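You operate a simulated robot arm through the tools that you are given. There is no shell and no other tool. Be economical: measure what you need, move in short steps, check, and stop when the job is done.

Carry out the task below with a simulated two-armed robot. There is one attempt and no reset: what you move stays moved.

TASK
Isolator on, mode to HAND, press RESET, then start the vacuum pump.
Fine: use the main isolator; leave that pump running; press no other button.

Only the result counts: the job must be done as asked and must still hold three seconds after the hand-in. Knocking over, shifting, dropping, spilling or breaking anything else fails it.

THE ROBOT
Two 7-joint arms with two-finger parallel grippers on one trunk, on a base that drives. Base frame: it is fixed to the floor where the robot stands at the start and does not move with it; the origin is under the middle of the robot, x ahead of it, y to its left, z up. Lengths are in m, angles in rad, forces in N, time in s.
The left shoulder is at the start at [0.07, 0.177, 1.195], the right one opposite. With the tool pointing down near the work surface each hand reaches from about 0.3 to 0.74 m from the robot's upright axis, wherever it stands, measured 20 degrees to its own side. Places, roughly: big green motor [2.3, 1.6, 0.8]; cycle start button [0.4, 0.2, 1.1]; lamp test button [0.4, 0.2, 1.3]; main isolator [0.4, 0, 1.3]; mode selector [0.6, 0.3, 1.3]; pressure start button [0.7, 0.4, 1.1]; pressure stop button [0.7, 0.4, 1]; reset button [0.4, 0.2, 1]; sump start button [0.6, 0.3, 1.1]; sump stop button [0.6, 0.3, 1]; vacuum start button [0.8, 0.4, 1.1]; vacuum stop button [0.8, 0.4, 1]. Payload 3.43 kg a hand.
The tool frame of a hand sits at the grasp point between the pads (the TCP): z along the fingers, y along the line on which they close. The tips reach 0.03 m beyond it. The gripper opens to 0.094 m. The fingers are 0.028 m wide and 0.01 m thick; the gripper's body (0.05 by 0.096 m) begins 0.055 m behind the TCP.
Orientation is that of the tool frame in the base frame, as [roll, pitch, yaw] about the fixed x, y, z axes, in that order (R = Rz(yaw) Ry(pitch) Rx(roll)). With the fingers straight down and closing along the base's y, the tool's x points along the base's -x, its y along +y and its z along -z.

THE INTERFACE
- The arms move only by the tool step_arm. It takes "left_increments", "right_increments" or both (then of equal length, played together; a hand with none holds still); each is text: rows parted by semicolons, each of 7 numbers parted by spaces: the shift along the tool's x, y, z in units of 20 mm (1.0 is 20 mm), then the turn, a rotation vector about the tool's x, y, z in units of 8 degrees (1.0 is 8 degrees), then the opening, from 0 (shut) to 1 (fully open). In form: dx dy dz rx ry rz gripper; .... A call has 1 to 8 rows; each row shifts and turns the commanded pose from where the row before left it, along the tool's axes as they then stand. A call with a number of a shift or a turn outside -1 to 1 is refused whole. A row lasts 0.2 s, in which the tool goes at most 0.05 m and 0.15 rad; a call with a longer step from one row to the next is refused whole, and so is a gripper value outside its range. Where a pose cannot be reached the arm comes as near as it can. A force on the tool above 40 N (or 10 N above the force at the start of the call, whichever is more), or a blocked arm, ends the call early, and 0.2 s more pass. The fingers move at their own pace (about 0.153 m/s each) and stop on an object; they squeeze with about 39 N. The grip force told is the motor's: it shows also when the fingers shut on nothing. Time passes only in rows, and 0.2 s behind the last, so rows that do not move let the fingers close. It gives the time, the measured TCP pose, the force on the tool (base axes), the opening and the grip force at its end, in the units of the frame above (readings bear some noise), with the torque about the TCP (base axes, N m) and any sound that the robot's microphone picked up.
- Cameras (640 x 400 px; columns grow to the right, rows downward): "scene" is now at [0.1305, 0.0391, 1.5154]; the picture's right is [0.41, -0.91, 0.00], its down [-0.50, -0.22, -0.84] and it looks along [0.76, 0.34, -0.55] (base axes); focal length 260 px, centre (320, 200). "left" rides on the left gripper at [0.076, -0.014, -0.103] in its tool frame; the picture's right is [0.18, 0.98, 0.00], its down [-0.75, 0.14, -0.64] and it looks along [-0.63, 0.12, 0.77] (tool axes); focal length 243 px, centre (320, 200). "right" rides on the right gripper at [0.076, 0.014, -0.103] in its tool frame; the picture's right is [-0.18, 0.98, 0.00], its down [-0.75, -0.14, -0.64] and it looks along [-0.63, -0.12, 0.77] (tool axes); focal length 243 px, centre (320, 200). There is no depth. A picture from a camera that has moved, and an enlarged one, comes with that camera's place and axes in the base frame and with its lens.
- grab_frame(camera): a new picture of that camera. No time passes.
- slide_trunk(by): slides the trunk up (or, below 0, down) by that many m; the arms and the scene camera ride with it, the base frame stays. It gives what a move gives, with no picture.
- steer(legs): drives the robot by 1 to 6 legs, each [ahead, turn to the left] in m and rad, along the robot's own axes; the way and the turn of a leg run together, so that a leg with both is an arc; at most 1.5 m and 3.142 rad a leg. The arms and the cameras ride along, it lands a little off, and it stops where it bumps. It gives what a move gives.
- turn_head(pan, tilt): turns the head with the scene camera to pan (to the left, within 1.501 rad either way) and tilt (down, from -0.506 to 1.204), counted from straight ahead of the robot. It gives what a move gives.
- close_up(camera, box): a new picture of the part [left, top, right, bottom] of that camera's present view, enlarged. No time passes.
- hand_in(): hands the job in; it is judged then, once.

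Work in short steps. Places have to be worked out from the pictures, the camera data and where the tool is seen: move nearer, look again, correct. Check each grasp and each placing, and mend what went wrong. You have 120 turns and 108 pictures in all, those below and enlarged ones among them. Open the grippers and draw the arms clear of the work before you hand the job in, unless the task says otherwise; then end with one line.

The tools are called after "Request:" by a JSON object that holds its "op" and its "data". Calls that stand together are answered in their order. step_arm: Moves the arms, as the interface text tells. Its arguments: {"type":"object","properties":{"left_increments":{"type":"string"},"right_increments":{"type":"string"}},"required":[]} The other tools are called the same way: slide_trunk (by) slides the trunk up or down; steer (legs) drives the base; turn_head (pan, tilt) turns the head that bears the scene camera; grab_frame (camera) takes a picture; close_up (camera, box) takes an enlarged picture of a part of a camera's view; hand_in () hands the job in.

At the start:

```text
t: 0.0
left_ee_pos: [0.3854, 0.4424, 0.9999]
left_orientation: [3.14, 0.0, -3.14]
left_wrist_force: [-0.1, -0.1, 0.1]
left_moment: [0.01, 0.01, 0.03]
left_width: 0.0939
left_finger_force: 0.0
right_ee_pos: [0.294, 0.0143, 1.3802]
right_orientation: [-3.141, -0.001, 3.14]
right_wrist_force: [-0.3, -0.3, 0.2]
right_moment: [0.0, -0.04, -0.01]
right_width: 0.0938
right_finger_force: 0.0
trunk travel left (down, up): [-0.775, 0.065]
robot x, y, heading: [-0.0009, -0.0009, -0.003]
head pan, tilt: [0.422, 0.579]
```

scene: 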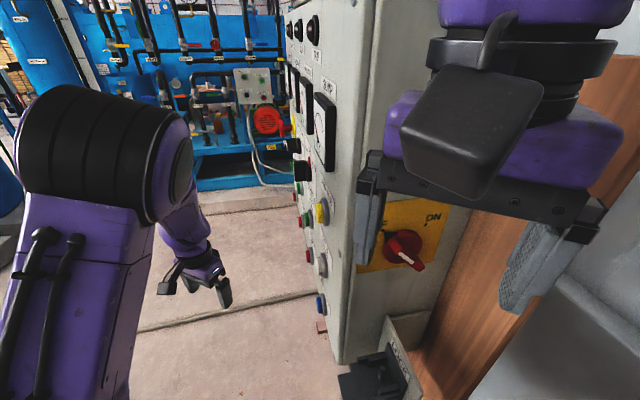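
right: 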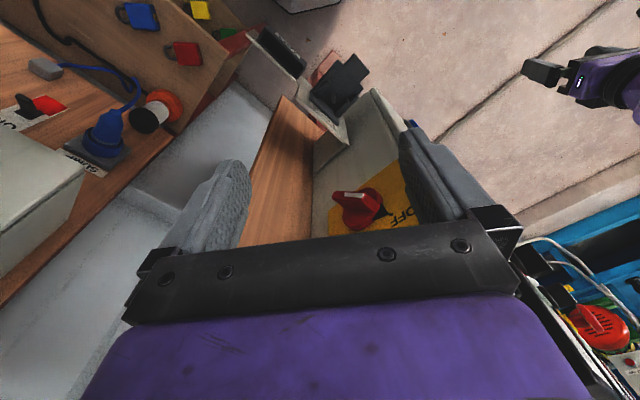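
left: 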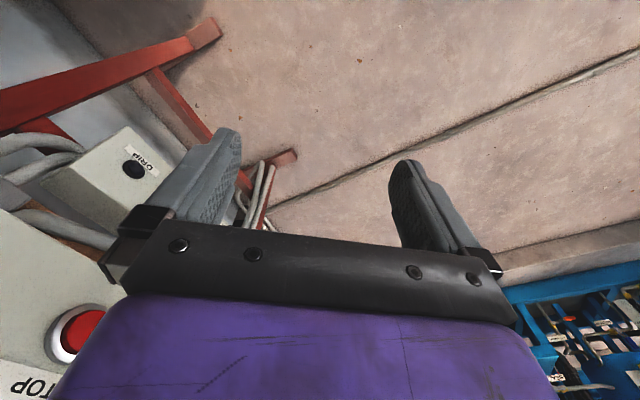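

I'll enlarge the scene view of the cabinet, both the front face and the isolator side.

Request:
{"op": "close_up", "data": {"camera": "scene", "box": [260, 0, 400, 350]}}

Request:
{"op": "close_up", "data": {"camera": "scene", "box": [340, 180, 480, 290]}}

```text
1.14 times, centred on (330, 175) of scene
camera zoom: at [0.1305, 0.0391, 1.5154], right [0.41, -0.91, 0.0], down [-0.5, -0.22, -0.84], along [0.76, 0.34, -0.55], focal length 297 px, centre (309, 229)
```

zoom: 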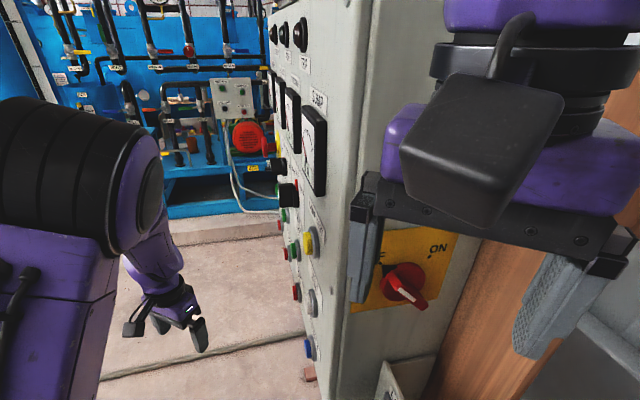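

```text
3.64 times, centred on (410, 235) of scene
camera zoom: at [0.1305, 0.0391, 1.5154], right [0.41, -0.91, 0.0], down [-0.5, -0.22, -0.84], along [0.76, 0.34, -0.55], focal length 944 px, centre (-7, 73)
```

zoom: 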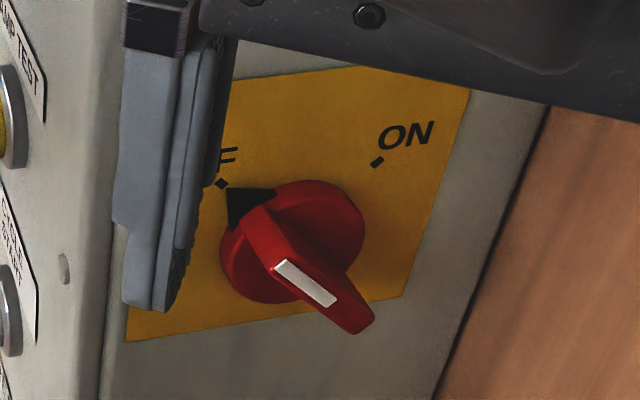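

The isolator is at about (0.43, 0.04, 1.26), too close in front of the right shoulder for a horizontal tool. I'll look round both sides before backing off.

Request:
{"op": "turn_head", "data": {"pan": -1.5, "tilt": 0.6}}

Request:
{"op": "grab_frame", "data": {"camera": "scene"}}

Request:
{"op": "turn_head", "data": {"pan": 1.5, "tilt": 0.6}}

Request:
{"op": "grab_frame", "data": {"camera": "scene"}}

```text
t: 1.9
left_ee_pos: [0.385, 0.4425, 0.9994]
left_orientation: [3.141, 0.0, -3.141]
left_wrist_force: [0.4, -0.1, -0.5]
left_moment: [0.03, 0.01, 0.0]
left_width: 0.0937
left_finger_force: 0.0
right_ee_pos: [0.2932, 0.0134, 1.3803]
right_orientation: [-3.141, 0.001, -3.141]
right_wrist_force: [0.3, -0.3, -0.4]
right_moment: [0.04, -0.01, 0.02]
right_width: 0.094
right_finger_force: 0.2
trunk travel left (down, up): [-0.775, 0.065]
robot x, y, heading: [-0.001, -0.0007, 0.002]
head pan, tilt: [-1.499, 0.6]
```

```text
102 pictures are left
camera scene: at [0.0558, -0.0856, 1.5136], right [-1.0, -0.07, 0.0], down [-0.04, 0.56, -0.83], along [0.06, -0.82, -0.56], focal length 260 px, centre (320, 200)
```

scene: 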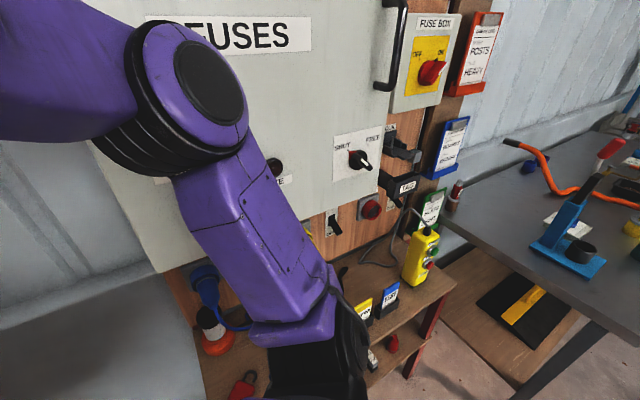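

```text
t: 4.5
left_ee_pos: [0.386, 0.4425, 0.9993]
left_orientation: [3.141, 0.0, -3.141]
left_wrist_force: [0.2, -0.7, 0.2]
left_moment: [0.04, 0.0, 0.03]
left_width: 0.0942
left_finger_force: 0.1
right_ee_pos: [0.2933, 0.0138, 1.3793]
right_orientation: [-3.141, 0.0, -3.141]
right_wrist_force: [0.3, -0.6, -0.3]
right_moment: [-0.02, 0.03, 0.02]
right_width: 0.094
right_finger_force: 0.1
trunk travel left (down, up): [-0.775, 0.065]
robot x, y, heading: [-0.0014, -0.0028, 0.001]
head pan, tilt: [1.499, 0.6]
```

```text
101 pictures are left
camera scene: at [0.0557, 0.0907, 1.5136], right [1.0, -0.07, 0.0], down [-0.04, -0.56, -0.82], along [0.06, 0.82, -0.57], focal length 260 px, centre (320, 200)
```

scene: 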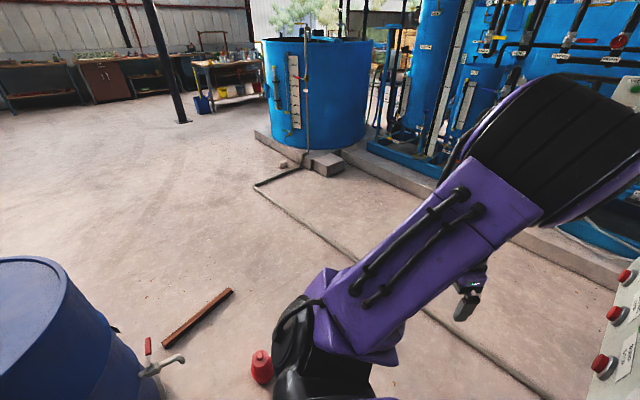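

Space behind looks free for a short reverse (barrel beyond x<-0.6, bench far to the right). I'll back off 0.3 m and look at the cabinet again.

Request:
{"op": "steer", "data": {"legs": [[-0.3, 0]]}}

Request:
{"op": "turn_head", "data": {"pan": 0.3, "tilt": 0.45}}

Request:
{"op": "grab_frame", "data": {"camera": "scene"}}

```text
t: 6.5
left_ee_pos: [0.0801, 0.4431, 0.9994]
left_orientation: [3.141, -0.002, -3.133]
left_wrist_force: [0.6, -0.4, 0.3]
left_moment: [0.01, 0.01, 0.0]
left_width: 0.0939
left_finger_force: 0.1
right_ee_pos: [-0.0083, 0.015, 1.3794]
right_orientation: [-3.141, -0.001, -3.134]
right_wrist_force: [-0.7, 0.0, 0.7]
right_moment: [0.0, 0.01, 0.03]
right_width: 0.0938
right_finger_force: 0.1
trunk travel left (down, up): [-0.775, 0.065]
robot x, y, heading: [-0.3012, -0.0022, 0.01]
head pan, tilt: [1.499, 0.6]
```

```text
t: 7.9
left_ee_pos: [0.0793, 0.4435, 1.0001]
left_orientation: [3.141, 0.0, -3.134]
left_wrist_force: [-0.5, 0.2, 0.0]
left_moment: [-0.01, 0.03, 0.02]
left_width: 0.0937
left_finger_force: 0.0
right_ee_pos: [-0.0095, 0.0139, 1.3799]
right_orientation: [3.141, 0.0, -3.135]
right_wrist_force: [-0.3, -0.2, 0.2]
right_moment: [-0.03, -0.01, -0.03]
right_width: 0.0938
right_finger_force: 0.0
trunk travel left (down, up): [-0.775, 0.065]
robot x, y, heading: [-0.3019, 0.0007, 0.007]
head pan, tilt: [0.3, 0.45]
```

```text
100 pictures are left
camera scene: at [-0.1664, 0.0297, 1.5272], right [0.3, -0.95, 0.0], down [-0.41, -0.13, -0.9], along [0.86, 0.27, -0.44], focal length 260 px, centre (320, 200)
```

scene: 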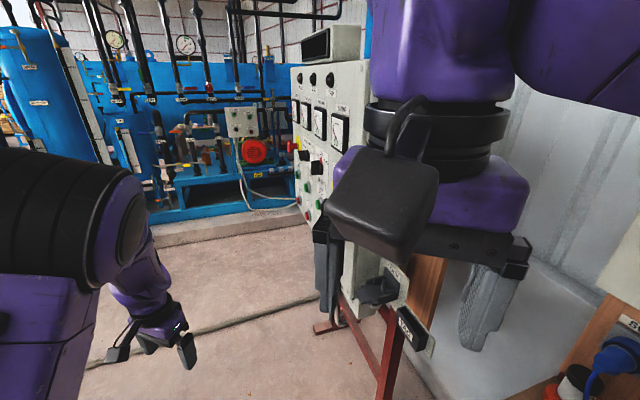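

Now I tip the right tool from down to horizontal while moving forward.

Request:
{"op": "step_arm", "data": {"right_increments": "-0.9 0 0 0 -1 0 1; -0.89 0 0.125 0 -1 0 1; -0.865 0 0.25 0 -1 0 1; -0.82 0 0.37 0 -1 0 1; -0.76 0 0.48 0 -1 0 1; -0.69 0 0.58 0 -1 0 1; -0.6 0 0.67 0 -1 0 1; -0.5 0 0.75 0 -1 0 1"}}

Request:
{"op": "step_arm", "data": {"right_increments": "-0.4 0 0.8 0 -1 0 1; 0 0 0 0 -1 0 1; 0 0 0 0 -1 0 1; 0 0 0 0 -0.25 0 1; 0.8 0.4 0 -0.9 0 0 1; 0.8 0.4 0 -0.9 0 0 1; 0.8 0.4 0 -0.9 0 0 1; 0.8 0.4 0 -0.9 0 0 1"}}

Request:
{"op": "grab_frame", "data": {"camera": "scene"}}

Request:
{"op": "grab_frame", "data": {"camera": "right"}}

```text
t: 9.7
left_ee_pos: [0.08, 0.4432, 1.0005]
left_orientation: [-3.14, 0.001, -3.131]
left_wrist_force: [0.3, 0.9, 0.5]
left_moment: [0.03, -0.01, -0.01]
left_width: 0.0939
left_finger_force: 0.1
right_ee_pos: [0.1349, 0.0174, 1.3807]
right_orientation: [3.139, 1.117, -3.137]
right_wrist_force: [-0.6, 0.0, -0.6]
right_moment: [-0.01, 0.02, 0.04]
right_width: 0.094
right_finger_force: 0.0
trunk travel left (down, up): [-0.775, 0.065]
robot x, y, heading: [-0.3014, -0.0024, 0.011]
head pan, tilt: [0.3, 0.45]
```

```text
t: 11.5
left_ee_pos: [0.0788, 0.4427, 0.9999]
left_orientation: [3.139, 0.001, -3.134]
left_wrist_force: [-0.3, 0.0, 0.3]
left_moment: [0.0, 0.01, -0.01]
left_width: 0.0942
left_finger_force: 0.0
right_ee_pos: [0.1479, 0.0467, 1.3162]
right_orientation: [1.866, 1.567, 2.381]
right_wrist_force: [0.5, 0.3, 0.8]
right_moment: [0.0, 0.03, 0.02]
right_width: 0.094
right_finger_force: 0.0
trunk travel left (down, up): [-0.775, 0.065]
robot x, y, heading: [-0.2998, -0.002, 0.009]
head pan, tilt: [0.3, 0.45]
```

```text
99 pictures are left
camera scene: at [-0.1651, 0.0283, 1.5271], right [0.3, -0.95, 0.0], down [-0.42, -0.13, -0.9], along [0.86, 0.27, -0.44], focal length 260 px, centre (320, 200)
```

scene: 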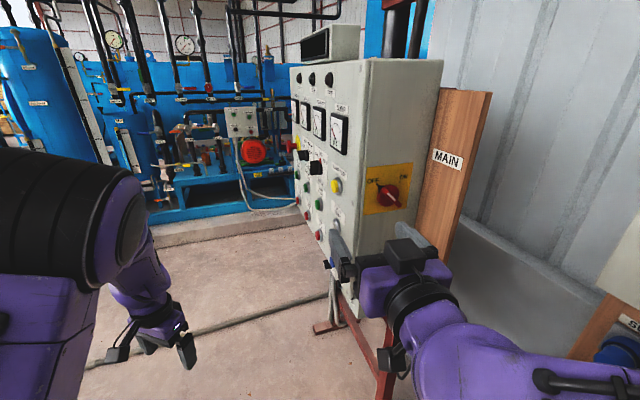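

```text
98 pictures are left
camera right: at [0.0503, 0.0098, 1.2405], right [-0.48, 0.86, 0.19], down [-0.49, -0.44, 0.75], along [0.73, 0.27, 0.63], focal length 243 px, centre (320, 200)
```

right: 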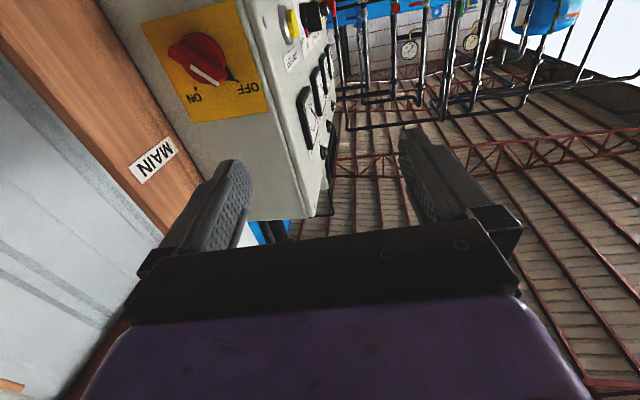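

Clear view now. I enlarge the knob and front panel for exact measurements.

Request:
{"op": "close_up", "data": {"camera": "scene", "box": [350, 150, 430, 220]}}

Request:
{"op": "close_up", "data": {"camera": "scene", "box": [285, 60, 385, 280]}}

Request:
{"op": "close_up", "data": {"camera": "right", "box": [140, 10, 270, 130]}}

```text
5.71 times, centred on (390, 185) of scene
camera zoom: at [-0.1651, 0.0283, 1.5271], right [0.3, -0.95, 0.0], down [-0.42, -0.13, -0.9], along [0.86, 0.27, -0.44], focal length 1483 px, centre (-80, 286)
```

zoom: 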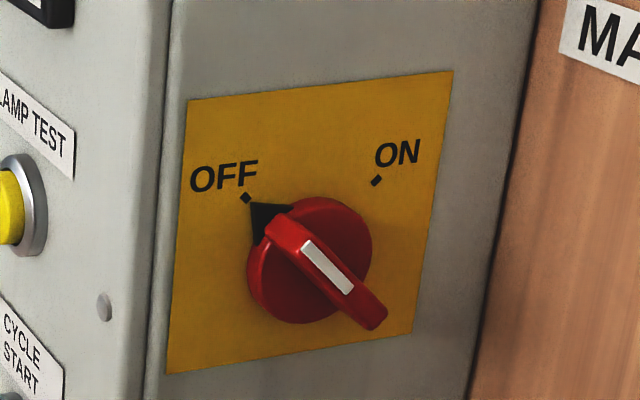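

```text
1.82 times, centred on (335, 170) of scene
camera zoom: at [-0.1651, 0.0283, 1.5271], right [0.3, -0.95, 0.0], down [-0.42, -0.13, -0.9], along [0.86, 0.27, -0.44], focal length 472 px, centre (293, 254)
```

zoom: 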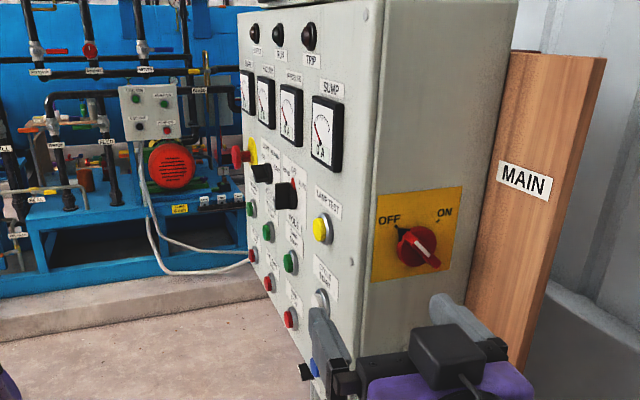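

```text
3.33 times, centred on (205, 70) of right
camera zoom: at [0.0503, 0.0098, 1.2405], right [-0.48, 0.86, 0.19], down [-0.49, -0.44, 0.75], along [0.73, 0.27, 0.63], focal length 809 px, centre (703, 633)
```

zoom: 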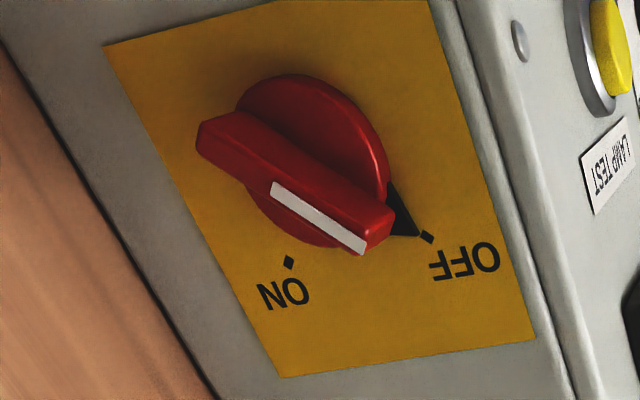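

Triangulation: isolator plate centre (0.411, 0.044, 1.285), inward normal (0.805, 0.593, 0), knob axis at z≈1.270. I align the right tool to that normal, go to a stand-off on the axis, and roll −45° to match the handle.

Request:
{"op": "step_arm", "data": {"right_increments": "0 0 0 -0.86 0 0 1; 0.29 -0.99 0.53 0 0 0 1; 0.29 -0.99 0.53 0 0 0 1; 0.29 -0.99 0.53 0 0 0 1; 0.29 -0.99 0.53 0 0 0 1; 0.29 -0.99 0.53 0 0 0 1; 0.29 -0.99 0.53 0 0 0 1; 0.29 -0.99 0.53 0 0 0 1"}}

Request:
{"op": "step_arm", "data": {"right_increments": "0.27 -0.97 0.54 0 0 0 1; 0 0 0 0 0 -0.94 1; 0 0 0 0 0 -0.94 1; 0 0 0 0 0 -0.94 1; 0 0 0 0 0 -0.94 1; 0 0 0 0 0 -0.94 1; 0 0 0 0 0 -0.93 1; 0 0 0 0 0 0 1"}}

Request:
{"op": "grab_frame", "data": {"camera": "right"}}

Request:
{"op": "grab_frame", "data": {"camera": "scene"}}

```text
t: 13.3
left_ee_pos: [0.0801, 0.4435, 1.0005]
left_orientation: [3.141, 0.0, -3.136]
left_wrist_force: [0.4, -0.7, -0.5]
left_moment: [0.02, 0.02, 0.03]
left_width: 0.094
left_finger_force: 0.0
right_ee_pos: [0.2878, -0.0228, 1.2727]
right_orientation: [-0.802, 1.57, -0.17]
right_wrist_force: [-0.5, -0.7, 0.6]
right_moment: [0.06, -0.05, -0.01]
right_width: 0.0939
right_finger_force: 0.0
trunk travel left (down, up): [-0.775, 0.065]
robot x, y, heading: [-0.3031, 0.0036, 0.012]
head pan, tilt: [0.3, 0.45]
```

```text
t: 15.1
left_ee_pos: [0.0789, 0.4443, 0.9998]
left_orientation: [-3.14, -0.002, -3.132]
left_wrist_force: [0.1, -0.5, 0.0]
left_moment: [0.02, 0.02, 0.03]
left_width: 0.0941
left_finger_force: 0.1
right_ee_pos: [0.3073, -0.0292, 1.2685]
right_orientation: [-1.572, 0.784, -0.939]
right_wrist_force: [0.1, 0.2, -1.1]
right_moment: [-0.03, 0.04, -0.03]
right_width: 0.0939
right_finger_force: 0.0
trunk travel left (down, up): [-0.775, 0.065]
robot x, y, heading: [-0.2986, 0.0022, 0.012]
head pan, tilt: [0.3, 0.45]
```

```text
94 pictures are left
camera right: at [0.2498, -0.1253, 1.2059], right [-0.49, 0.67, -0.57], down [-0.77, -0.03, 0.63], along [0.41, 0.75, 0.53], focal length 243 px, centre (320, 200)
```

right: 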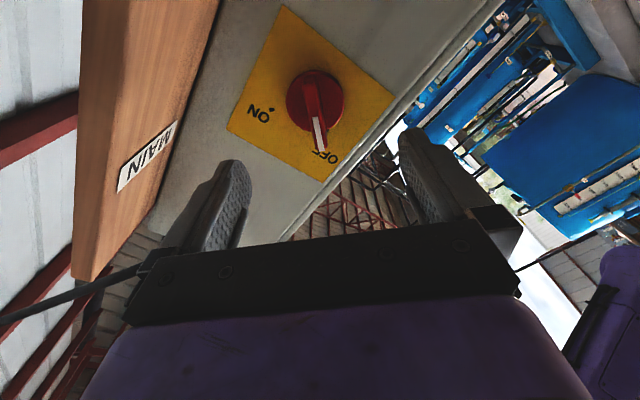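

```text
93 pictures are left
camera scene: at [-0.1661, 0.0293, 1.5272], right [0.3, -0.95, 0.0], down [-0.41, -0.13, -0.9], along [0.86, 0.27, -0.44], focal length 260 px, centre (320, 200)
```

scene: 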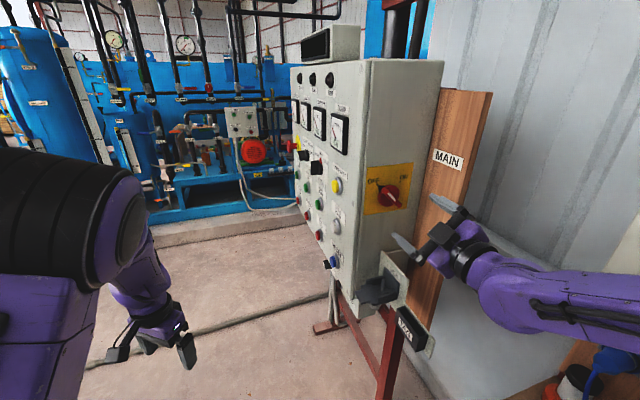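

Tool is on the axis and aligned (3 mm lateral to correct). I advance to about 25 mm tip clearance and look.

Request:
{"op": "step_arm", "data": {"right_increments": "0.04 -0.15 0.9 0 0 0 1; 0 0 0.9 0 0 0 1; 0 0 0.9 0 0 0 1; 0 0 0.7 0 0 0 1; 0 0 0 0 0 0 1"}}

Request:
{"op": "close_up", "data": {"camera": "scene", "box": [340, 140, 460, 230]}}

Request:
{"op": "grab_frame", "data": {"camera": "right"}}

```text
t: 16.3
left_ee_pos: [0.0791, 0.4435, 1.0003]
left_orientation: [-3.141, 0.0, -3.133]
left_wrist_force: [-0.2, 0.6, 1.3]
left_moment: [-0.02, 0.02, -0.01]
left_width: 0.0941
left_finger_force: 0.0
right_ee_pos: [0.3634, 0.0059, 1.2707]
right_orientation: [-1.571, 0.786, -0.941]
right_wrist_force: [-1.2, 0.2, 0.3]
right_moment: [0.05, 0.01, 0.0]
right_width: 0.094
right_finger_force: 0.0
trunk travel left (down, up): [-0.775, 0.065]
robot x, y, heading: [-0.3055, -0.0006, 0.006]
head pan, tilt: [0.3, 0.45]
```

```text
4.44 times, centred on (400, 185) of scene
camera zoom: at [-0.1665, 0.0293, 1.5272], right [0.3, -0.95, 0.0], down [-0.41, -0.13, -0.9], along [0.86, 0.27, -0.44], focal length 1154 px, centre (-36, 267)
```

zoom: 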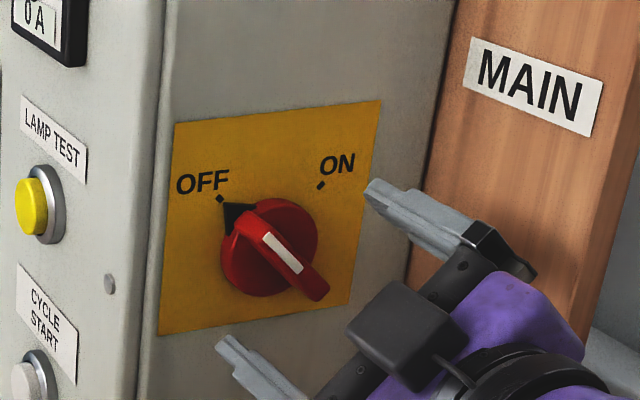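

```text
91 pictures are left
camera right: at [0.3059, -0.089, 1.2074], right [-0.49, 0.67, -0.56], down [-0.77, -0.03, 0.63], along [0.41, 0.74, 0.53], focal length 243 px, centre (320, 200)
```

right: 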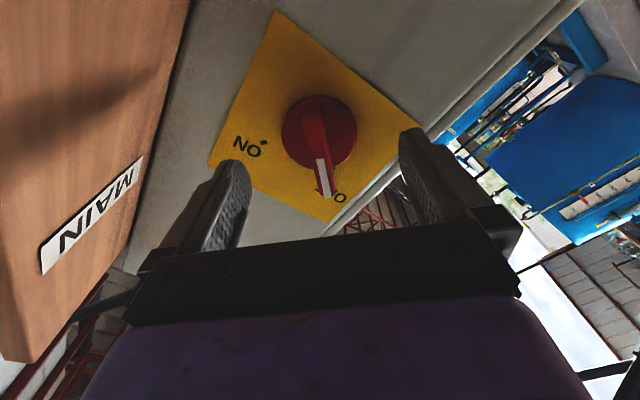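

Tips are ~31 mm from the plate, centred on the axis. I narrow the opening to ~33 mm so the fingers land over the disc either side of the ridge, and advance gently.

Request:
{"op": "step_arm", "data": {"right_increments": "0 0 0 0 0 0 0.35; 0 0 0 0 0 0 0.35; 0 0 0.2 0 0 0 0.35; 0 0 0.2 0 0 0 0.35; 0 0 0.2 0 0 0 0.35"}}

Request:
{"op": "close_up", "data": {"camera": "scene", "box": [340, 140, 460, 230]}}

Request:
{"op": "close_up", "data": {"camera": "right", "box": [230, 60, 410, 210]}}

```text
t: 17.5
left_ee_pos: [0.0791, 0.4454, 1.0]
left_orientation: [-3.141, 0.0, -3.132]
left_wrist_force: [-0.1, -0.4, -0.4]
left_moment: [0.01, 0.01, -0.07]
left_width: 0.0939
left_finger_force: 0.1
right_ee_pos: [0.3731, 0.0148, 1.2717]
right_orientation: [-1.572, 0.785, -0.941]
right_wrist_force: [0.3, -0.7, -0.6]
right_moment: [0.02, -0.01, 0.0]
right_width: 0.033
right_finger_force: 0.1
trunk travel left (down, up): [-0.775, 0.065]
robot x, y, heading: [-0.2999, -0.0, 0.008]
head pan, tilt: [0.3, 0.45]
```

```text
4.44 times, centred on (400, 185) of scene
camera zoom: at [-0.1661, 0.0297, 1.5271], right [0.3, -0.95, 0.0], down [-0.41, -0.13, -0.9], along [0.86, 0.27, -0.44], focal length 1154 px, centre (-36, 267)
```

zoom: 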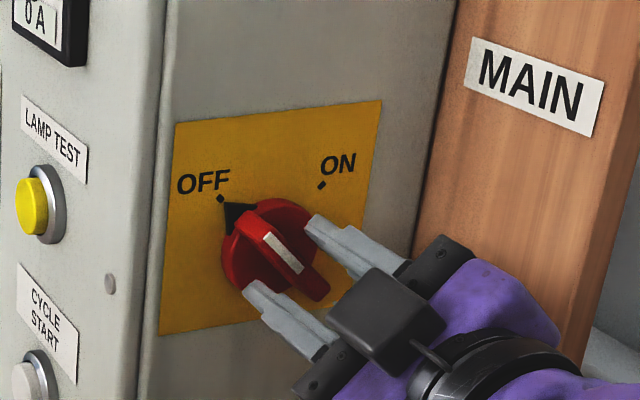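

```text
2.67 times, centred on (320, 135) of right
camera zoom: at [0.3155, -0.0805, 1.2076], right [-0.49, 0.67, -0.56], down [-0.77, -0.03, 0.63], along [0.41, 0.74, 0.53], focal length 647 px, centre (320, 373)
```

zoom: 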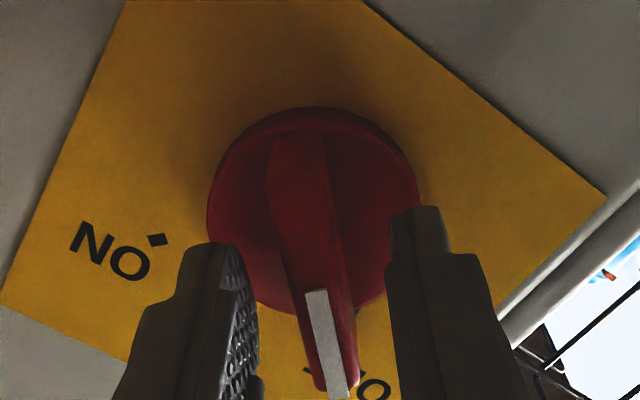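

Fingers straddle the ridge without contact, tips ~18 mm from the plate. I go 5 mm deeper and close.

Request:
{"op": "step_arm", "data": {"right_increments": "0 0 0.25 0 0 0 0.35; 0 0 0 0 0 0 0; 0 0 0 0 0 0 0; 0 0 0 0 0 0 0"}}

Request:
{"op": "close_up", "data": {"camera": "right", "box": [230, 60, 410, 210]}}

```text
t: 18.5
left_ee_pos: [0.0764, 0.4446, 1.0002]
left_orientation: [3.141, 0.0, -3.135]
left_wrist_force: [1.5, -1.0, -0.4]
left_moment: [-0.03, 0.01, -0.03]
left_width: 0.094
left_finger_force: 0.2
right_ee_pos: [0.3786, 0.0175, 1.2704]
right_orientation: [-1.571, 0.787, -0.941]
right_wrist_force: [0.3, -0.3, 0.9]
right_moment: [-0.02, -0.02, -0.3]
right_width: 0.0118
right_finger_force: 44.3
trunk travel left (down, up): [-0.775, 0.065]
robot x, y, heading: [-0.3027, -0.0024, 0.011]
head pan, tilt: [0.3, 0.45]
```

```text
2.67 times, centred on (320, 135) of right
camera zoom: at [0.3202, -0.078, 1.2081], right [-0.49, 0.67, -0.56], down [-0.77, -0.03, 0.63], along [0.41, 0.74, 0.53], focal length 647 px, centre (320, 373)
```

zoom: 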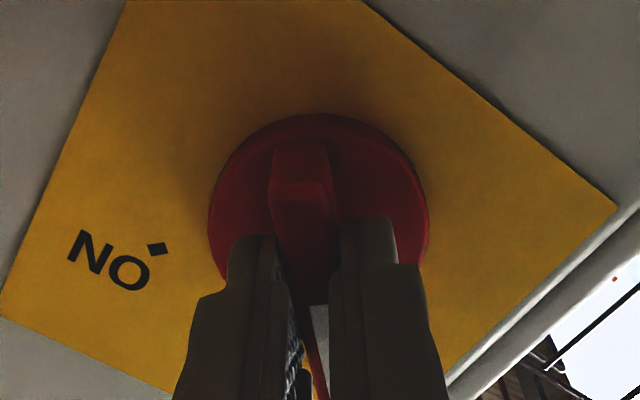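

The ridge is gripped (12 mm wide). I turn clockwise (+z of the tool) 90°.

Request:
{"op": "step_arm", "data": {"right_increments": "0 0 0 0 0 0.95 0; 0 0 0 0 0 0.95 0; 0 0 0 0 0 0.95 0; 0 0 0 0 0 0.95 0; 0 0 0 0 0 0.95 0; 0 0 0 0 0 0.95 0"}}

Request:
{"op": "step_arm", "data": {"right_increments": "0 0 0 0 0 0.95 0; 0 0 0 0 0 0.95 0; 0 0 0 0 0 0.95 0; 0 0 0 0 0 0.95 0; 0 0 0 0 0 0.95 0; 0 0 0 0 0 0.8 0; 0 0 0 0 0 0 0"}}

Request:
{"op": "close_up", "data": {"camera": "scene", "box": [340, 140, 460, 230]}}

```text
t: 19.9
left_ee_pos: [0.0799, 0.4427, 0.9996]
left_orientation: [-3.14, -0.001, -3.133]
left_wrist_force: [0.7, 0.7, 0.4]
left_moment: [0.0, -0.03, -0.01]
left_width: 0.0943
left_finger_force: 0.0
right_ee_pos: [0.378, 0.0153, 1.2725]
right_orientation: [1.453, 1.557, 2.083]
right_wrist_force: [8.7, -1.3, 8.4]
right_moment: [0.88, -1.16, -0.24]
right_width: 0.012
right_finger_force: 45.1
trunk travel left (down, up): [-0.775, 0.065]
robot x, y, heading: [-0.3058, 0.0003, 0.01]
head pan, tilt: [0.3, 0.45]
```

```text
t: 21.5
left_ee_pos: [0.08, 0.4417, 0.9995]
left_orientation: [3.139, 0.001, -3.137]
left_wrist_force: [0.1, 0.4, 0.3]
left_moment: [0.03, -0.01, 0.01]
left_width: 0.0939
left_finger_force: 0.2
right_ee_pos: [0.3799, 0.0144, 1.2708]
right_orientation: [1.568, 0.783, 2.199]
right_wrist_force: [12.5, -5.4, 13.9]
right_moment: [-0.58, -0.69, -0.84]
right_width: 0.0119
right_finger_force: 44.8
trunk travel left (down, up): [-0.775, 0.065]
robot x, y, heading: [-0.2983, -0.0045, 0.006]
head pan, tilt: [0.3, 0.45]
```

```text
4.44 times, centred on (400, 185) of scene
camera zoom: at [-0.165, 0.0274, 1.5272], right [0.3, -0.95, 0.0], down [-0.42, -0.13, -0.9], along [0.86, 0.27, -0.44], focal length 1154 px, centre (-36, 267)
```

zoom: 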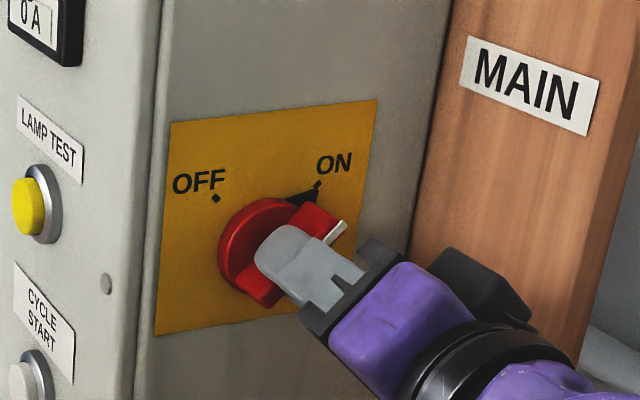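

The pointer is at the ON tick. I release and back off along the axis.

Request:
{"op": "step_arm", "data": {"right_increments": "0 0 0 0 0 0 0.4; 0 0 0 0 0 0 0.4; 0 0 -0.5 0 0 0 0.4; 0 0 -1 0 0 0 0.4; 0 0 -1 0 0 0 0.4; 0 0 -1 0 0 0 0.4; 0 0 -1 0 0 0 0.4; 0 0 -1 0 0 0 0.4"}}

Request:
{"op": "close_up", "data": {"camera": "scene", "box": [340, 140, 460, 230]}}

```text
t: 23.3
left_ee_pos: [0.0789, 0.4425, 1.0018]
left_orientation: [3.141, 0.001, -3.133]
left_wrist_force: [-0.4, 0.0, 0.2]
left_moment: [0.04, -0.01, 0.0]
left_width: 0.0939
left_finger_force: 0.0
right_ee_pos: [0.2886, -0.0484, 1.27]
right_orientation: [1.57, 0.786, 2.202]
right_wrist_force: [0.5, -0.6, 1.4]
right_moment: [0.01, 0.03, -0.02]
right_width: 0.0379
right_finger_force: 0.0
trunk travel left (down, up): [-0.775, 0.065]
robot x, y, heading: [-0.3041, -0.0032, 0.01]
head pan, tilt: [0.3, 0.45]
```

```text
4.44 times, centred on (400, 185) of scene
camera zoom: at [-0.167, 0.0285, 1.5273], right [0.3, -0.95, 0.0], down [-0.41, -0.13, -0.9], along [0.86, 0.27, -0.43], focal length 1154 px, centre (-36, 267)
```

zoom: 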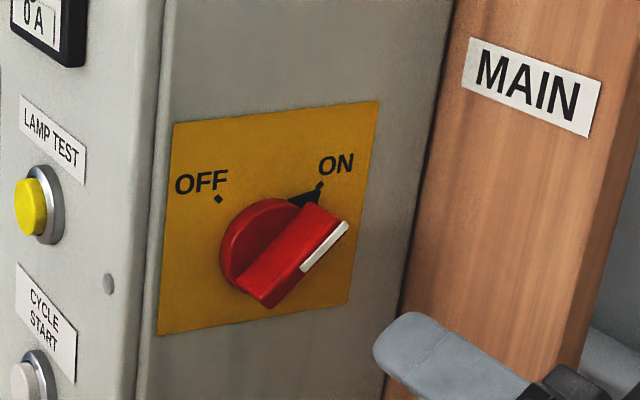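

Isolator is ON. Before driving round to the front panel I fold the right arm back: retreat, unroll and tip the tool down.

Request:
{"op": "step_arm", "data": {"right_increments": "0 0 -1 0 0 -0.7 0.5; 0 0 -1 0 0 -0.7 0.5; 0 0 -1 0 0 -0.7 0.5; 0 0 -1 0 0 -0.7 0.5; 0 0 -1 0 0 -0.7 0.5; 0 0 -1 0 0 -0.7 0.5; 0 0 -1 0 0 -0.7 0.5; 0 0 -1 0 0 -0.7 0.5"}}

Request:
{"op": "step_arm", "data": {"right_increments": "0 0 0 0 1 0 0.5; 0 0 0 0 1 0 0.5; 0.27 0 -0.96 0 1 0 0.5; 0.41 0 -0.91 0 1 0 0.5; 0.53 0 -0.85 0 1 0 0.5; 0.64 0 -0.77 0 1 0 0.5; 0.74 0 -0.67 0 1 0 0.5; 0.83 0 -0.56 0 1 0 0.5"}}

Request:
{"op": "step_arm", "data": {"right_increments": "0.9 0 -0.44 0 1 0 0.5; 0.95 0 -0.31 0 1 0 0.5; 0.98 0 -0.17 0 1 0 0.5; 1 0 0 0 0.25 0 0.5; 1 0 0 0 0 0 0.5; 1 0 0 0 0 0 0.5; 1 0 0 0 0 0 0.5; 1 0 0 0 0 0 0.5"}}

Request:
{"op": "turn_head", "data": {"pan": 1.0, "tilt": 0.8}}

Request:
{"op": "grab_frame", "data": {"camera": "scene"}}

```text
t: 25.1
left_ee_pos: [0.0794, 0.4439, 1.0014]
left_orientation: [3.141, 0.0, -3.134]
left_wrist_force: [-1.3, 0.4, -0.2]
left_moment: [0.03, -0.02, -0.02]
left_width: 0.0939
left_finger_force: 0.1
right_ee_pos: [0.1634, -0.1408, 1.273]
right_orientation: [1.501, 1.564, 2.131]
right_wrist_force: [0.1, 0.4, -0.6]
right_moment: [0.02, -0.02, 0.01]
right_width: 0.047
right_finger_force: 0.0
right hand out of reach, approached as far as the arm can: row 8
trunk travel left (down, up): [-0.775, 0.065]
robot x, y, heading: [-0.3027, -0.0036, 0.01]
head pan, tilt: [0.3, 0.45]
```

```text
t: 26.9
left_ee_pos: [0.0791, 0.4436, 0.9994]
left_orientation: [3.14, 0.001, -3.133]
left_wrist_force: [-0.5, 0.1, 0.0]
left_moment: [0.0, 0.03, 0.0]
left_width: 0.0939
left_finger_force: 0.1
right_ee_pos: [0.1169, -0.1722, 1.2697]
right_orientation: [3.135, 0.875, -2.522]
right_wrist_force: [-0.2, 0.2, -0.1]
right_moment: [0.02, 0.01, 0.01]
right_width: 0.0471
right_finger_force: 0.0
right hand out of reach, approached as far as the arm can: row 5, 6, 7, 8
trunk travel left (down, up): [-0.775, 0.065]
robot x, y, heading: [-0.3011, -0.001, 0.011]
head pan, tilt: [0.3, 0.45]
```

```text
t: 28.7
left_ee_pos: [0.0775, 0.4445, 0.9997]
left_orientation: [3.14, -0.001, -3.133]
left_wrist_force: [0.2, -1.1, -0.4]
left_moment: [-0.02, -0.01, 0.03]
left_width: 0.0939
left_finger_force: 0.0
right_ee_pos: [0.0427, -0.1729, 1.2009]
right_orientation: [3.136, 0.565, -2.533]
right_wrist_force: [-0.2, -0.3, -0.4]
right_moment: [-0.02, -0.02, 0.01]
right_width: 0.047
right_finger_force: 0.1
right hand out of reach, approached as far as the arm can: row 1, 2, 3, 4, 5, 6, 7, 8
trunk travel left (down, up): [-0.775, 0.065]
robot x, y, heading: [-0.306, -0.0041, 0.007]
head pan, tilt: [0.3, 0.45]
```

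```text
t: 29.8
left_ee_pos: [0.079, 0.4449, 1.0006]
left_orientation: [3.141, 0.0, -3.132]
left_wrist_force: [0.1, 0.2, 0.1]
left_moment: [-0.01, 0.0, 0.02]
left_width: 0.0941
left_finger_force: 0.1
right_ee_pos: [0.0431, -0.1731, 1.2]
right_orientation: [3.135, 0.563, -2.531]
right_wrist_force: [-0.1, -0.4, 0.9]
right_moment: [0.02, -0.02, 0.0]
right_width: 0.047
right_finger_force: 0.1
trunk travel left (down, up): [-0.775, 0.065]
robot x, y, heading: [-0.3055, -0.0031, 0.01]
head pan, tilt: [1.0, 0.799]
```

```text
85 pictures are left
camera scene: at [-0.2106, 0.0696, 1.4968], right [0.85, -0.53, 0.0], down [-0.38, -0.61, -0.7], along [0.37, 0.59, -0.72], focal length 260 px, centre (320, 200)
```

scene: 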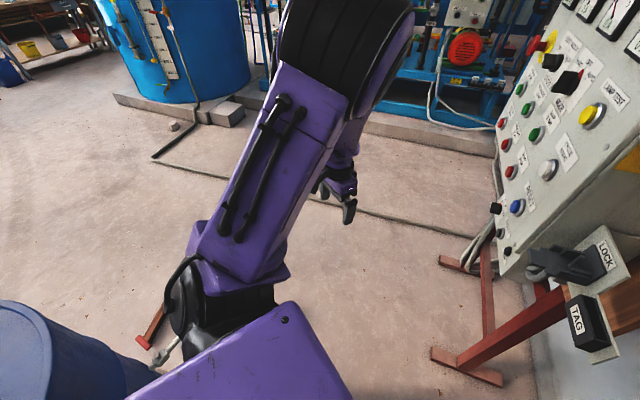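

The arm folded only partly (joint limits near the body). Barrel tap is at about (-0.52, 0.56), a red bottle at (-0.2, 0.75); floor toward (0.1, 0.4) is free. I shift the right hand out to its right side.

Request:
{"op": "step_arm", "data": {"right_increments": "0 -1 0 0 0 0 0.5; 0 -1 0 0 0 0 0.5; 0 -1 0 0 0 0 0.5; 0 -1 0 0 0 0 0.5; 0 -1 0 0 0.5 0 0.5; 0 -1 0 0 0.5 0 0.5; 0 -1 0 0 0.5 0 0.5; 0 -1 0 0 0.5 0 0.5"}}

Request:
{"op": "step_arm", "data": {"right_increments": "0.9 -0.5 -0.2 0 0.5 0 0.5; 0.9 -0.5 -0.2 0 0.5 0 0.5; 0.9 -0.5 -0.2 0 0.5 0 0.5; 0.9 -0.5 -0.2 0 0 0 0.5; 0.9 -0.5 -0.2 0 0 0 0.5; 0.9 -0.5 -0.2 0 0 0 0.5"}}

```text
t: 31.6
left_ee_pos: [0.0789, 0.4452, 1.0004]
left_orientation: [-3.141, 0.002, -3.134]
left_wrist_force: [1.1, -0.1, 0.9]
left_moment: [0.0, -0.01, -0.02]
left_width: 0.094
left_finger_force: 0.0
right_ee_pos: [0.0546, -0.167, 1.1653]
right_orientation: [-3.133, 0.339, -2.561]
right_wrist_force: [0.5, 0.4, -0.5]
right_moment: [-0.02, 0.0, -0.03]
right_width: 0.0469
right_finger_force: 0.1
right hand out of reach, approached as far as the arm can: row 1, 2, 3, 4, 5, 6, 7, 8
trunk travel left (down, up): [-0.775, 0.065]
robot x, y, heading: [-0.301, -0.0012, 0.009]
head pan, tilt: [1.0, 0.799]
```

```text
t: 33.0
left_ee_pos: [0.0796, 0.4443, 1.0007]
left_orientation: [3.142, -0.001, -3.135]
left_wrist_force: [0.0, -0.3, -0.4]
left_moment: [0.02, 0.01, -0.01]
left_width: 0.0939
left_finger_force: 0.0
right_ee_pos: [0.0008, -0.1767, 1.1343]
right_orientation: [-3.132, 0.132, -2.567]
right_wrist_force: [-0.5, -0.7, -0.4]
right_moment: [0.04, -0.01, 0.03]
right_width: 0.0469
right_finger_force: 0.0
right hand out of reach, approached as far as the arm can: row 1, 2, 3, 4, 5, 6
trunk travel left (down, up): [-0.775, 0.065]
robot x, y, heading: [-0.303, -0.0038, 0.011]
head pan, tilt: [1.0, 0.799]
```

Lateral moves stick, probably a local joint limit with the yawed wrist. I undo the yaw (about +33° round tool z) and try again.

Request:
{"op": "step_arm", "data": {"right_increments": "0 0 0 0 0.3 0.8 0.5; 0 0 0 0 0.3 0.8 0.5; 0 0 0 0 0.3 0.8 0.5; 0 0 0 0 0 0.8 0.5; 0 0 0 0 0 0.8 0.5; 0 0 0 0 0 0 0.5"}}

Request:
{"op": "turn_head", "data": {"pan": -0.8, "tilt": 0.8}}

Request:
{"op": "grab_frame", "data": {"camera": "scene"}}

```text
t: 34.4
left_ee_pos: [0.0796, 0.4441, 1.0013]
left_orientation: [3.14, -0.001, -3.135]
left_wrist_force: [-0.9, -0.7, -0.5]
left_moment: [-0.01, 0.0, 0.03]
left_width: 0.094
left_finger_force: 0.1
right_ee_pos: [0.0036, -0.1757, 1.1358]
right_orientation: [3.125, -0.002, -3.124]
right_wrist_force: [0.1, -0.4, -0.4]
right_moment: [0.0, 0.02, 0.01]
right_width: 0.0469
right_finger_force: 0.0
trunk travel left (down, up): [-0.775, 0.065]
robot x, y, heading: [-0.3043, -0.0014, 0.009]
head pan, tilt: [1.0, 0.799]
```

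```text
t: 36.2
left_ee_pos: [0.0788, 0.4445, 1.0004]
left_orientation: [-3.141, 0.0, -3.134]
left_wrist_force: [-0.7, -0.1, -0.4]
left_moment: [-0.01, -0.01, 0.0]
left_width: 0.0941
left_finger_force: 0.0
right_ee_pos: [0.0033, -0.1751, 1.1354]
right_orientation: [3.126, -0.002, -3.121]
right_wrist_force: [0.3, 1.1, -0.3]
right_moment: [0.0, 0.03, -0.01]
right_width: 0.047
right_finger_force: 0.0
trunk travel left (down, up): [-0.775, 0.065]
robot x, y, heading: [-0.3026, -0.0022, 0.01]
head pan, tilt: [-0.799, 0.799]
```

```text
84 pictures are left
camera scene: at [-0.1969, -0.0558, 1.4967], right [-0.71, -0.7, 0.0], down [-0.5, 0.51, -0.7], along [0.49, -0.5, -0.72], focal length 260 px, centre (320, 200)
```

scene: 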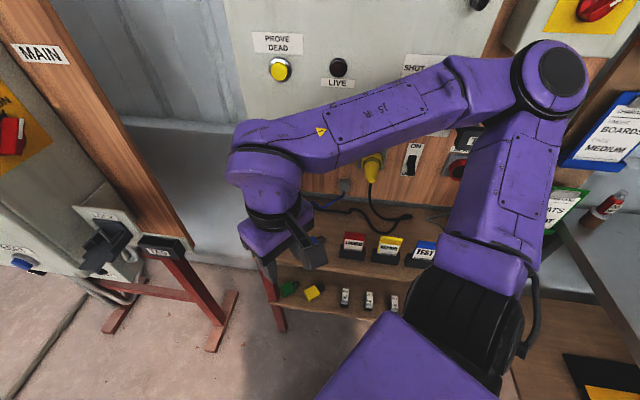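

It converged and the tool points straight down. I now swing the right hand back to its side so the elbow tucks behind.

Request:
{"op": "step_arm", "data": {"right_increments": "0.3 -0.9 0.3 0 0 0 0.5; 0.3 -0.9 0.3 0 0 0 0.5; 0.3 -0.9 0.3 0 0 0 0.5; 0.3 -0.9 0.3 0 0 0 0.5; 0.3 -0.9 0.3 0 0 0 0.5; 0.3 -0.9 0.3 0 0 0 0.5; 0.3 -0.9 0.3 0 0 0 0.5; 0.3 -0.9 0.3 0 0 0 0.5"}}

Request:
{"op": "grab_frame", "data": {"camera": "scene"}}

```text
t: 38.0
left_ee_pos: [0.0788, 0.445, 0.9994]
left_orientation: [-3.141, -0.001, -3.133]
left_wrist_force: [0.5, -0.1, 1.0]
left_moment: [0.05, 0.03, -0.02]
left_width: 0.0943
left_finger_force: 0.1
right_ee_pos: [-0.0037, -0.2832, 1.1098]
right_orientation: [3.123, -0.003, -3.122]
right_wrist_force: [0.1, -0.4, 0.5]
right_moment: [-0.02, 0.01, 0.01]
right_width: 0.0471
right_finger_force: 0.0
right hand out of reach, approached as far as the arm can: row 3, 4, 5, 6, 7, 8
trunk travel left (down, up): [-0.775, 0.065]
robot x, y, heading: [-0.3009, -0.003, 0.007]
head pan, tilt: [-0.799, 0.799]
```

```text
83 pictures are left
camera scene: at [-0.197, -0.0561, 1.4967], right [-0.71, -0.7, 0.0], down [-0.5, 0.51, -0.7], along [0.49, -0.5, -0.72], focal length 260 px, centre (320, 200)
```

scene: 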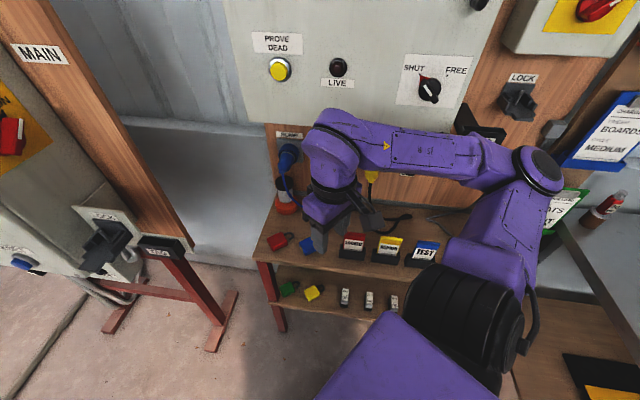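

Driving round the front would sweep the right elbow into the cabinet, so I'll instead return near the original stand, shifted a little left, with an S-curve; the left arm can reach the front face from there.

Request:
{"op": "steer", "data": {"legs": [[0.15, 0.6], [0.15, -0.6]]}}

Request:
{"op": "turn_head", "data": {"pan": 0.35, "tilt": 0.5}}

Request:
{"op": "grab_frame", "data": {"camera": "scene"}}

```text
t: 40.7
left_ee_pos: [-0.0395, 0.6319, 0.9998]
left_orientation: [-3.141, 0.0, -2.609]
left_wrist_force: [0.1, 0.6, 0.7]
left_moment: [0.03, 0.04, 0.02]
left_width: 0.0942
left_finger_force: 0.1
right_ee_pos: [0.2545, -0.0353, 1.1134]
right_orientation: [3.126, 0.008, -2.597]
right_wrist_force: [0.1, 0.6, -0.2]
right_moment: [0.0, 0.02, -0.04]
right_width: 0.0471
right_finger_force: 0.0
trunk travel left (down, up): [-0.775, 0.065]
robot x, y, heading: [-0.1473, 0.0563, 0.542]
head pan, tilt: [-0.799, 0.799]
stopped in leg 2: the robot was blocked; the commanded pose is now the measured one
```

```text
t: 42.1
left_ee_pos: [-0.0404, 0.6329, 1.0004]
left_orientation: [3.141, 0.001, -2.606]
left_wrist_force: [-0.4, -0.1, 0.1]
left_moment: [-0.02, -0.04, -0.01]
left_width: 0.0941
left_finger_force: 0.1
right_ee_pos: [0.2557, -0.0364, 1.1139]
right_orientation: [3.126, 0.006, -2.599]
right_wrist_force: [0.0, 0.4, -0.1]
right_moment: [0.0, 0.0, 0.0]
right_width: 0.047
right_finger_force: 0.1
trunk travel left (down, up): [-0.775, 0.065]
robot x, y, heading: [-0.1466, 0.0557, 0.54]
head pan, tilt: [0.351, 0.499]
```

```text
82 pictures are left
camera scene: at [-0.0465, 0.1539, 1.5227], right [0.78, -0.63, 0.0], down [-0.3, -0.37, -0.88], along [0.55, 0.68, -0.48], focal length 260 px, centre (320, 200)
```

scene: 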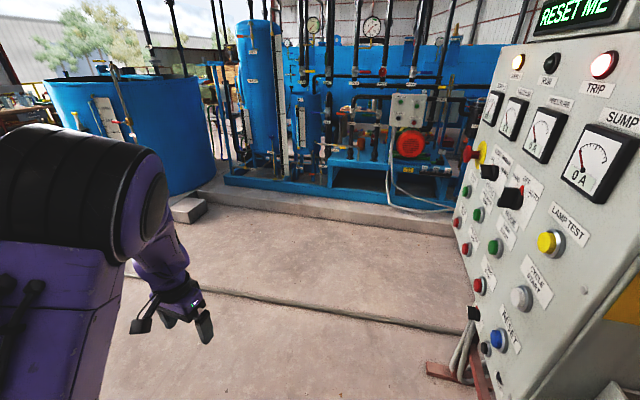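

Blocked in leg 2; the panel is alive ("RESET ME"). I look at what touched, toward the right hand.

Request:
{"op": "turn_head", "data": {"pan": -0.6, "tilt": 0.9}}

Request:
{"op": "grab_frame", "data": {"camera": "scene"}}

Request:
{"op": "grab_frame", "data": {"camera": "right"}}

```text
t: 43.3
left_ee_pos: [-0.0399, 0.6316, 1.0]
left_orientation: [-3.141, -0.001, -2.606]
left_wrist_force: [0.3, 0.1, -0.2]
left_moment: [-0.01, 0.03, 0.02]
left_width: 0.094
left_finger_force: 0.1
right_ee_pos: [0.254, -0.036, 1.1133]
right_orientation: [3.125, 0.007, -2.597]
right_wrist_force: [-0.4, -0.3, 0.1]
right_moment: [-0.01, 0.01, 0.0]
right_width: 0.047
right_finger_force: 0.0
trunk travel left (down, up): [-0.775, 0.065]
robot x, y, heading: [-0.1469, 0.0566, 0.54]
head pan, tilt: [-0.6, 0.901]
```

```text
81 pictures are left
camera scene: at [-0.0287, 0.0788, 1.4888], right [-0.06, -1.0, 0.0], down [-0.78, 0.05, -0.62], along [0.62, -0.04, -0.78], focal length 260 px, centre (320, 200)
```

scene: 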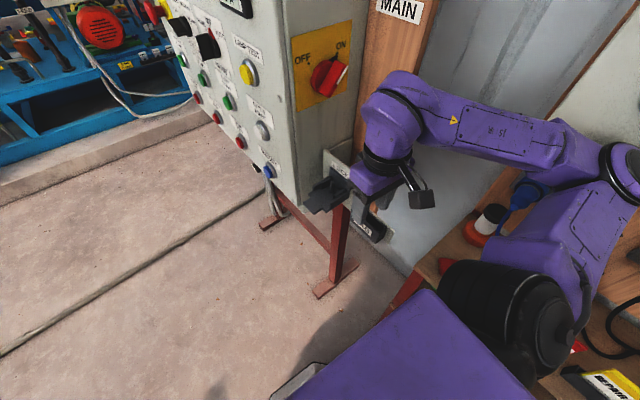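

```text
80 pictures are left
camera right: at [0.1818, -0.0642, 1.2158], right [-0.35, 0.94, 0.02], down [0.72, 0.26, 0.64], along [0.6, 0.24, -0.76], focal length 243 px, centre (320, 200)
```

right: 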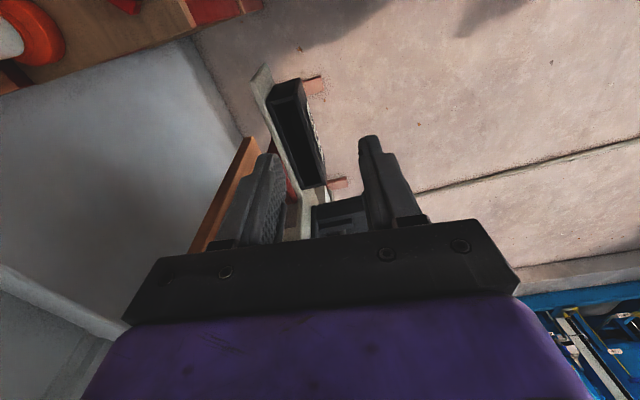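

Request:
{"op": "turn_head", "data": {"pan": -1.4, "tilt": 0.8}}

Request:
{"op": "grab_frame", "data": {"camera": "scene"}}

```text
t: 44.4
left_ee_pos: [-0.0392, 0.6324, 1.0]
left_orientation: [-3.14, 0.001, -2.607]
left_wrist_force: [0.5, -0.6, -1.2]
left_moment: [0.03, -0.01, -0.03]
left_width: 0.094
left_finger_force: 0.1
right_ee_pos: [0.2553, -0.036, 1.1123]
right_orientation: [3.127, 0.006, -2.599]
right_wrist_force: [-0.9, -0.6, 0.1]
right_moment: [-0.02, 0.04, -0.01]
right_width: 0.0469
right_finger_force: 0.1
trunk travel left (down, up): [-0.775, 0.065]
robot x, y, heading: [-0.1477, 0.0568, 0.542]
head pan, tilt: [-1.4, 0.799]
```

```text
79 pictures are left
camera scene: at [-0.0514, 0.0222, 1.4967], right [-0.76, -0.65, 0.0], down [-0.47, 0.54, -0.7], along [0.45, -0.53, -0.72], focal length 260 px, centre (320, 200)
```

scene: 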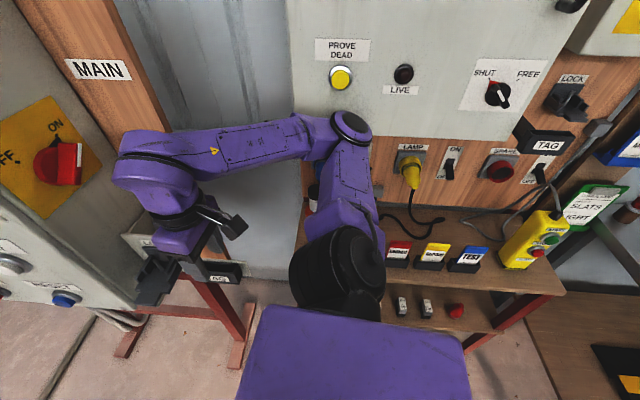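

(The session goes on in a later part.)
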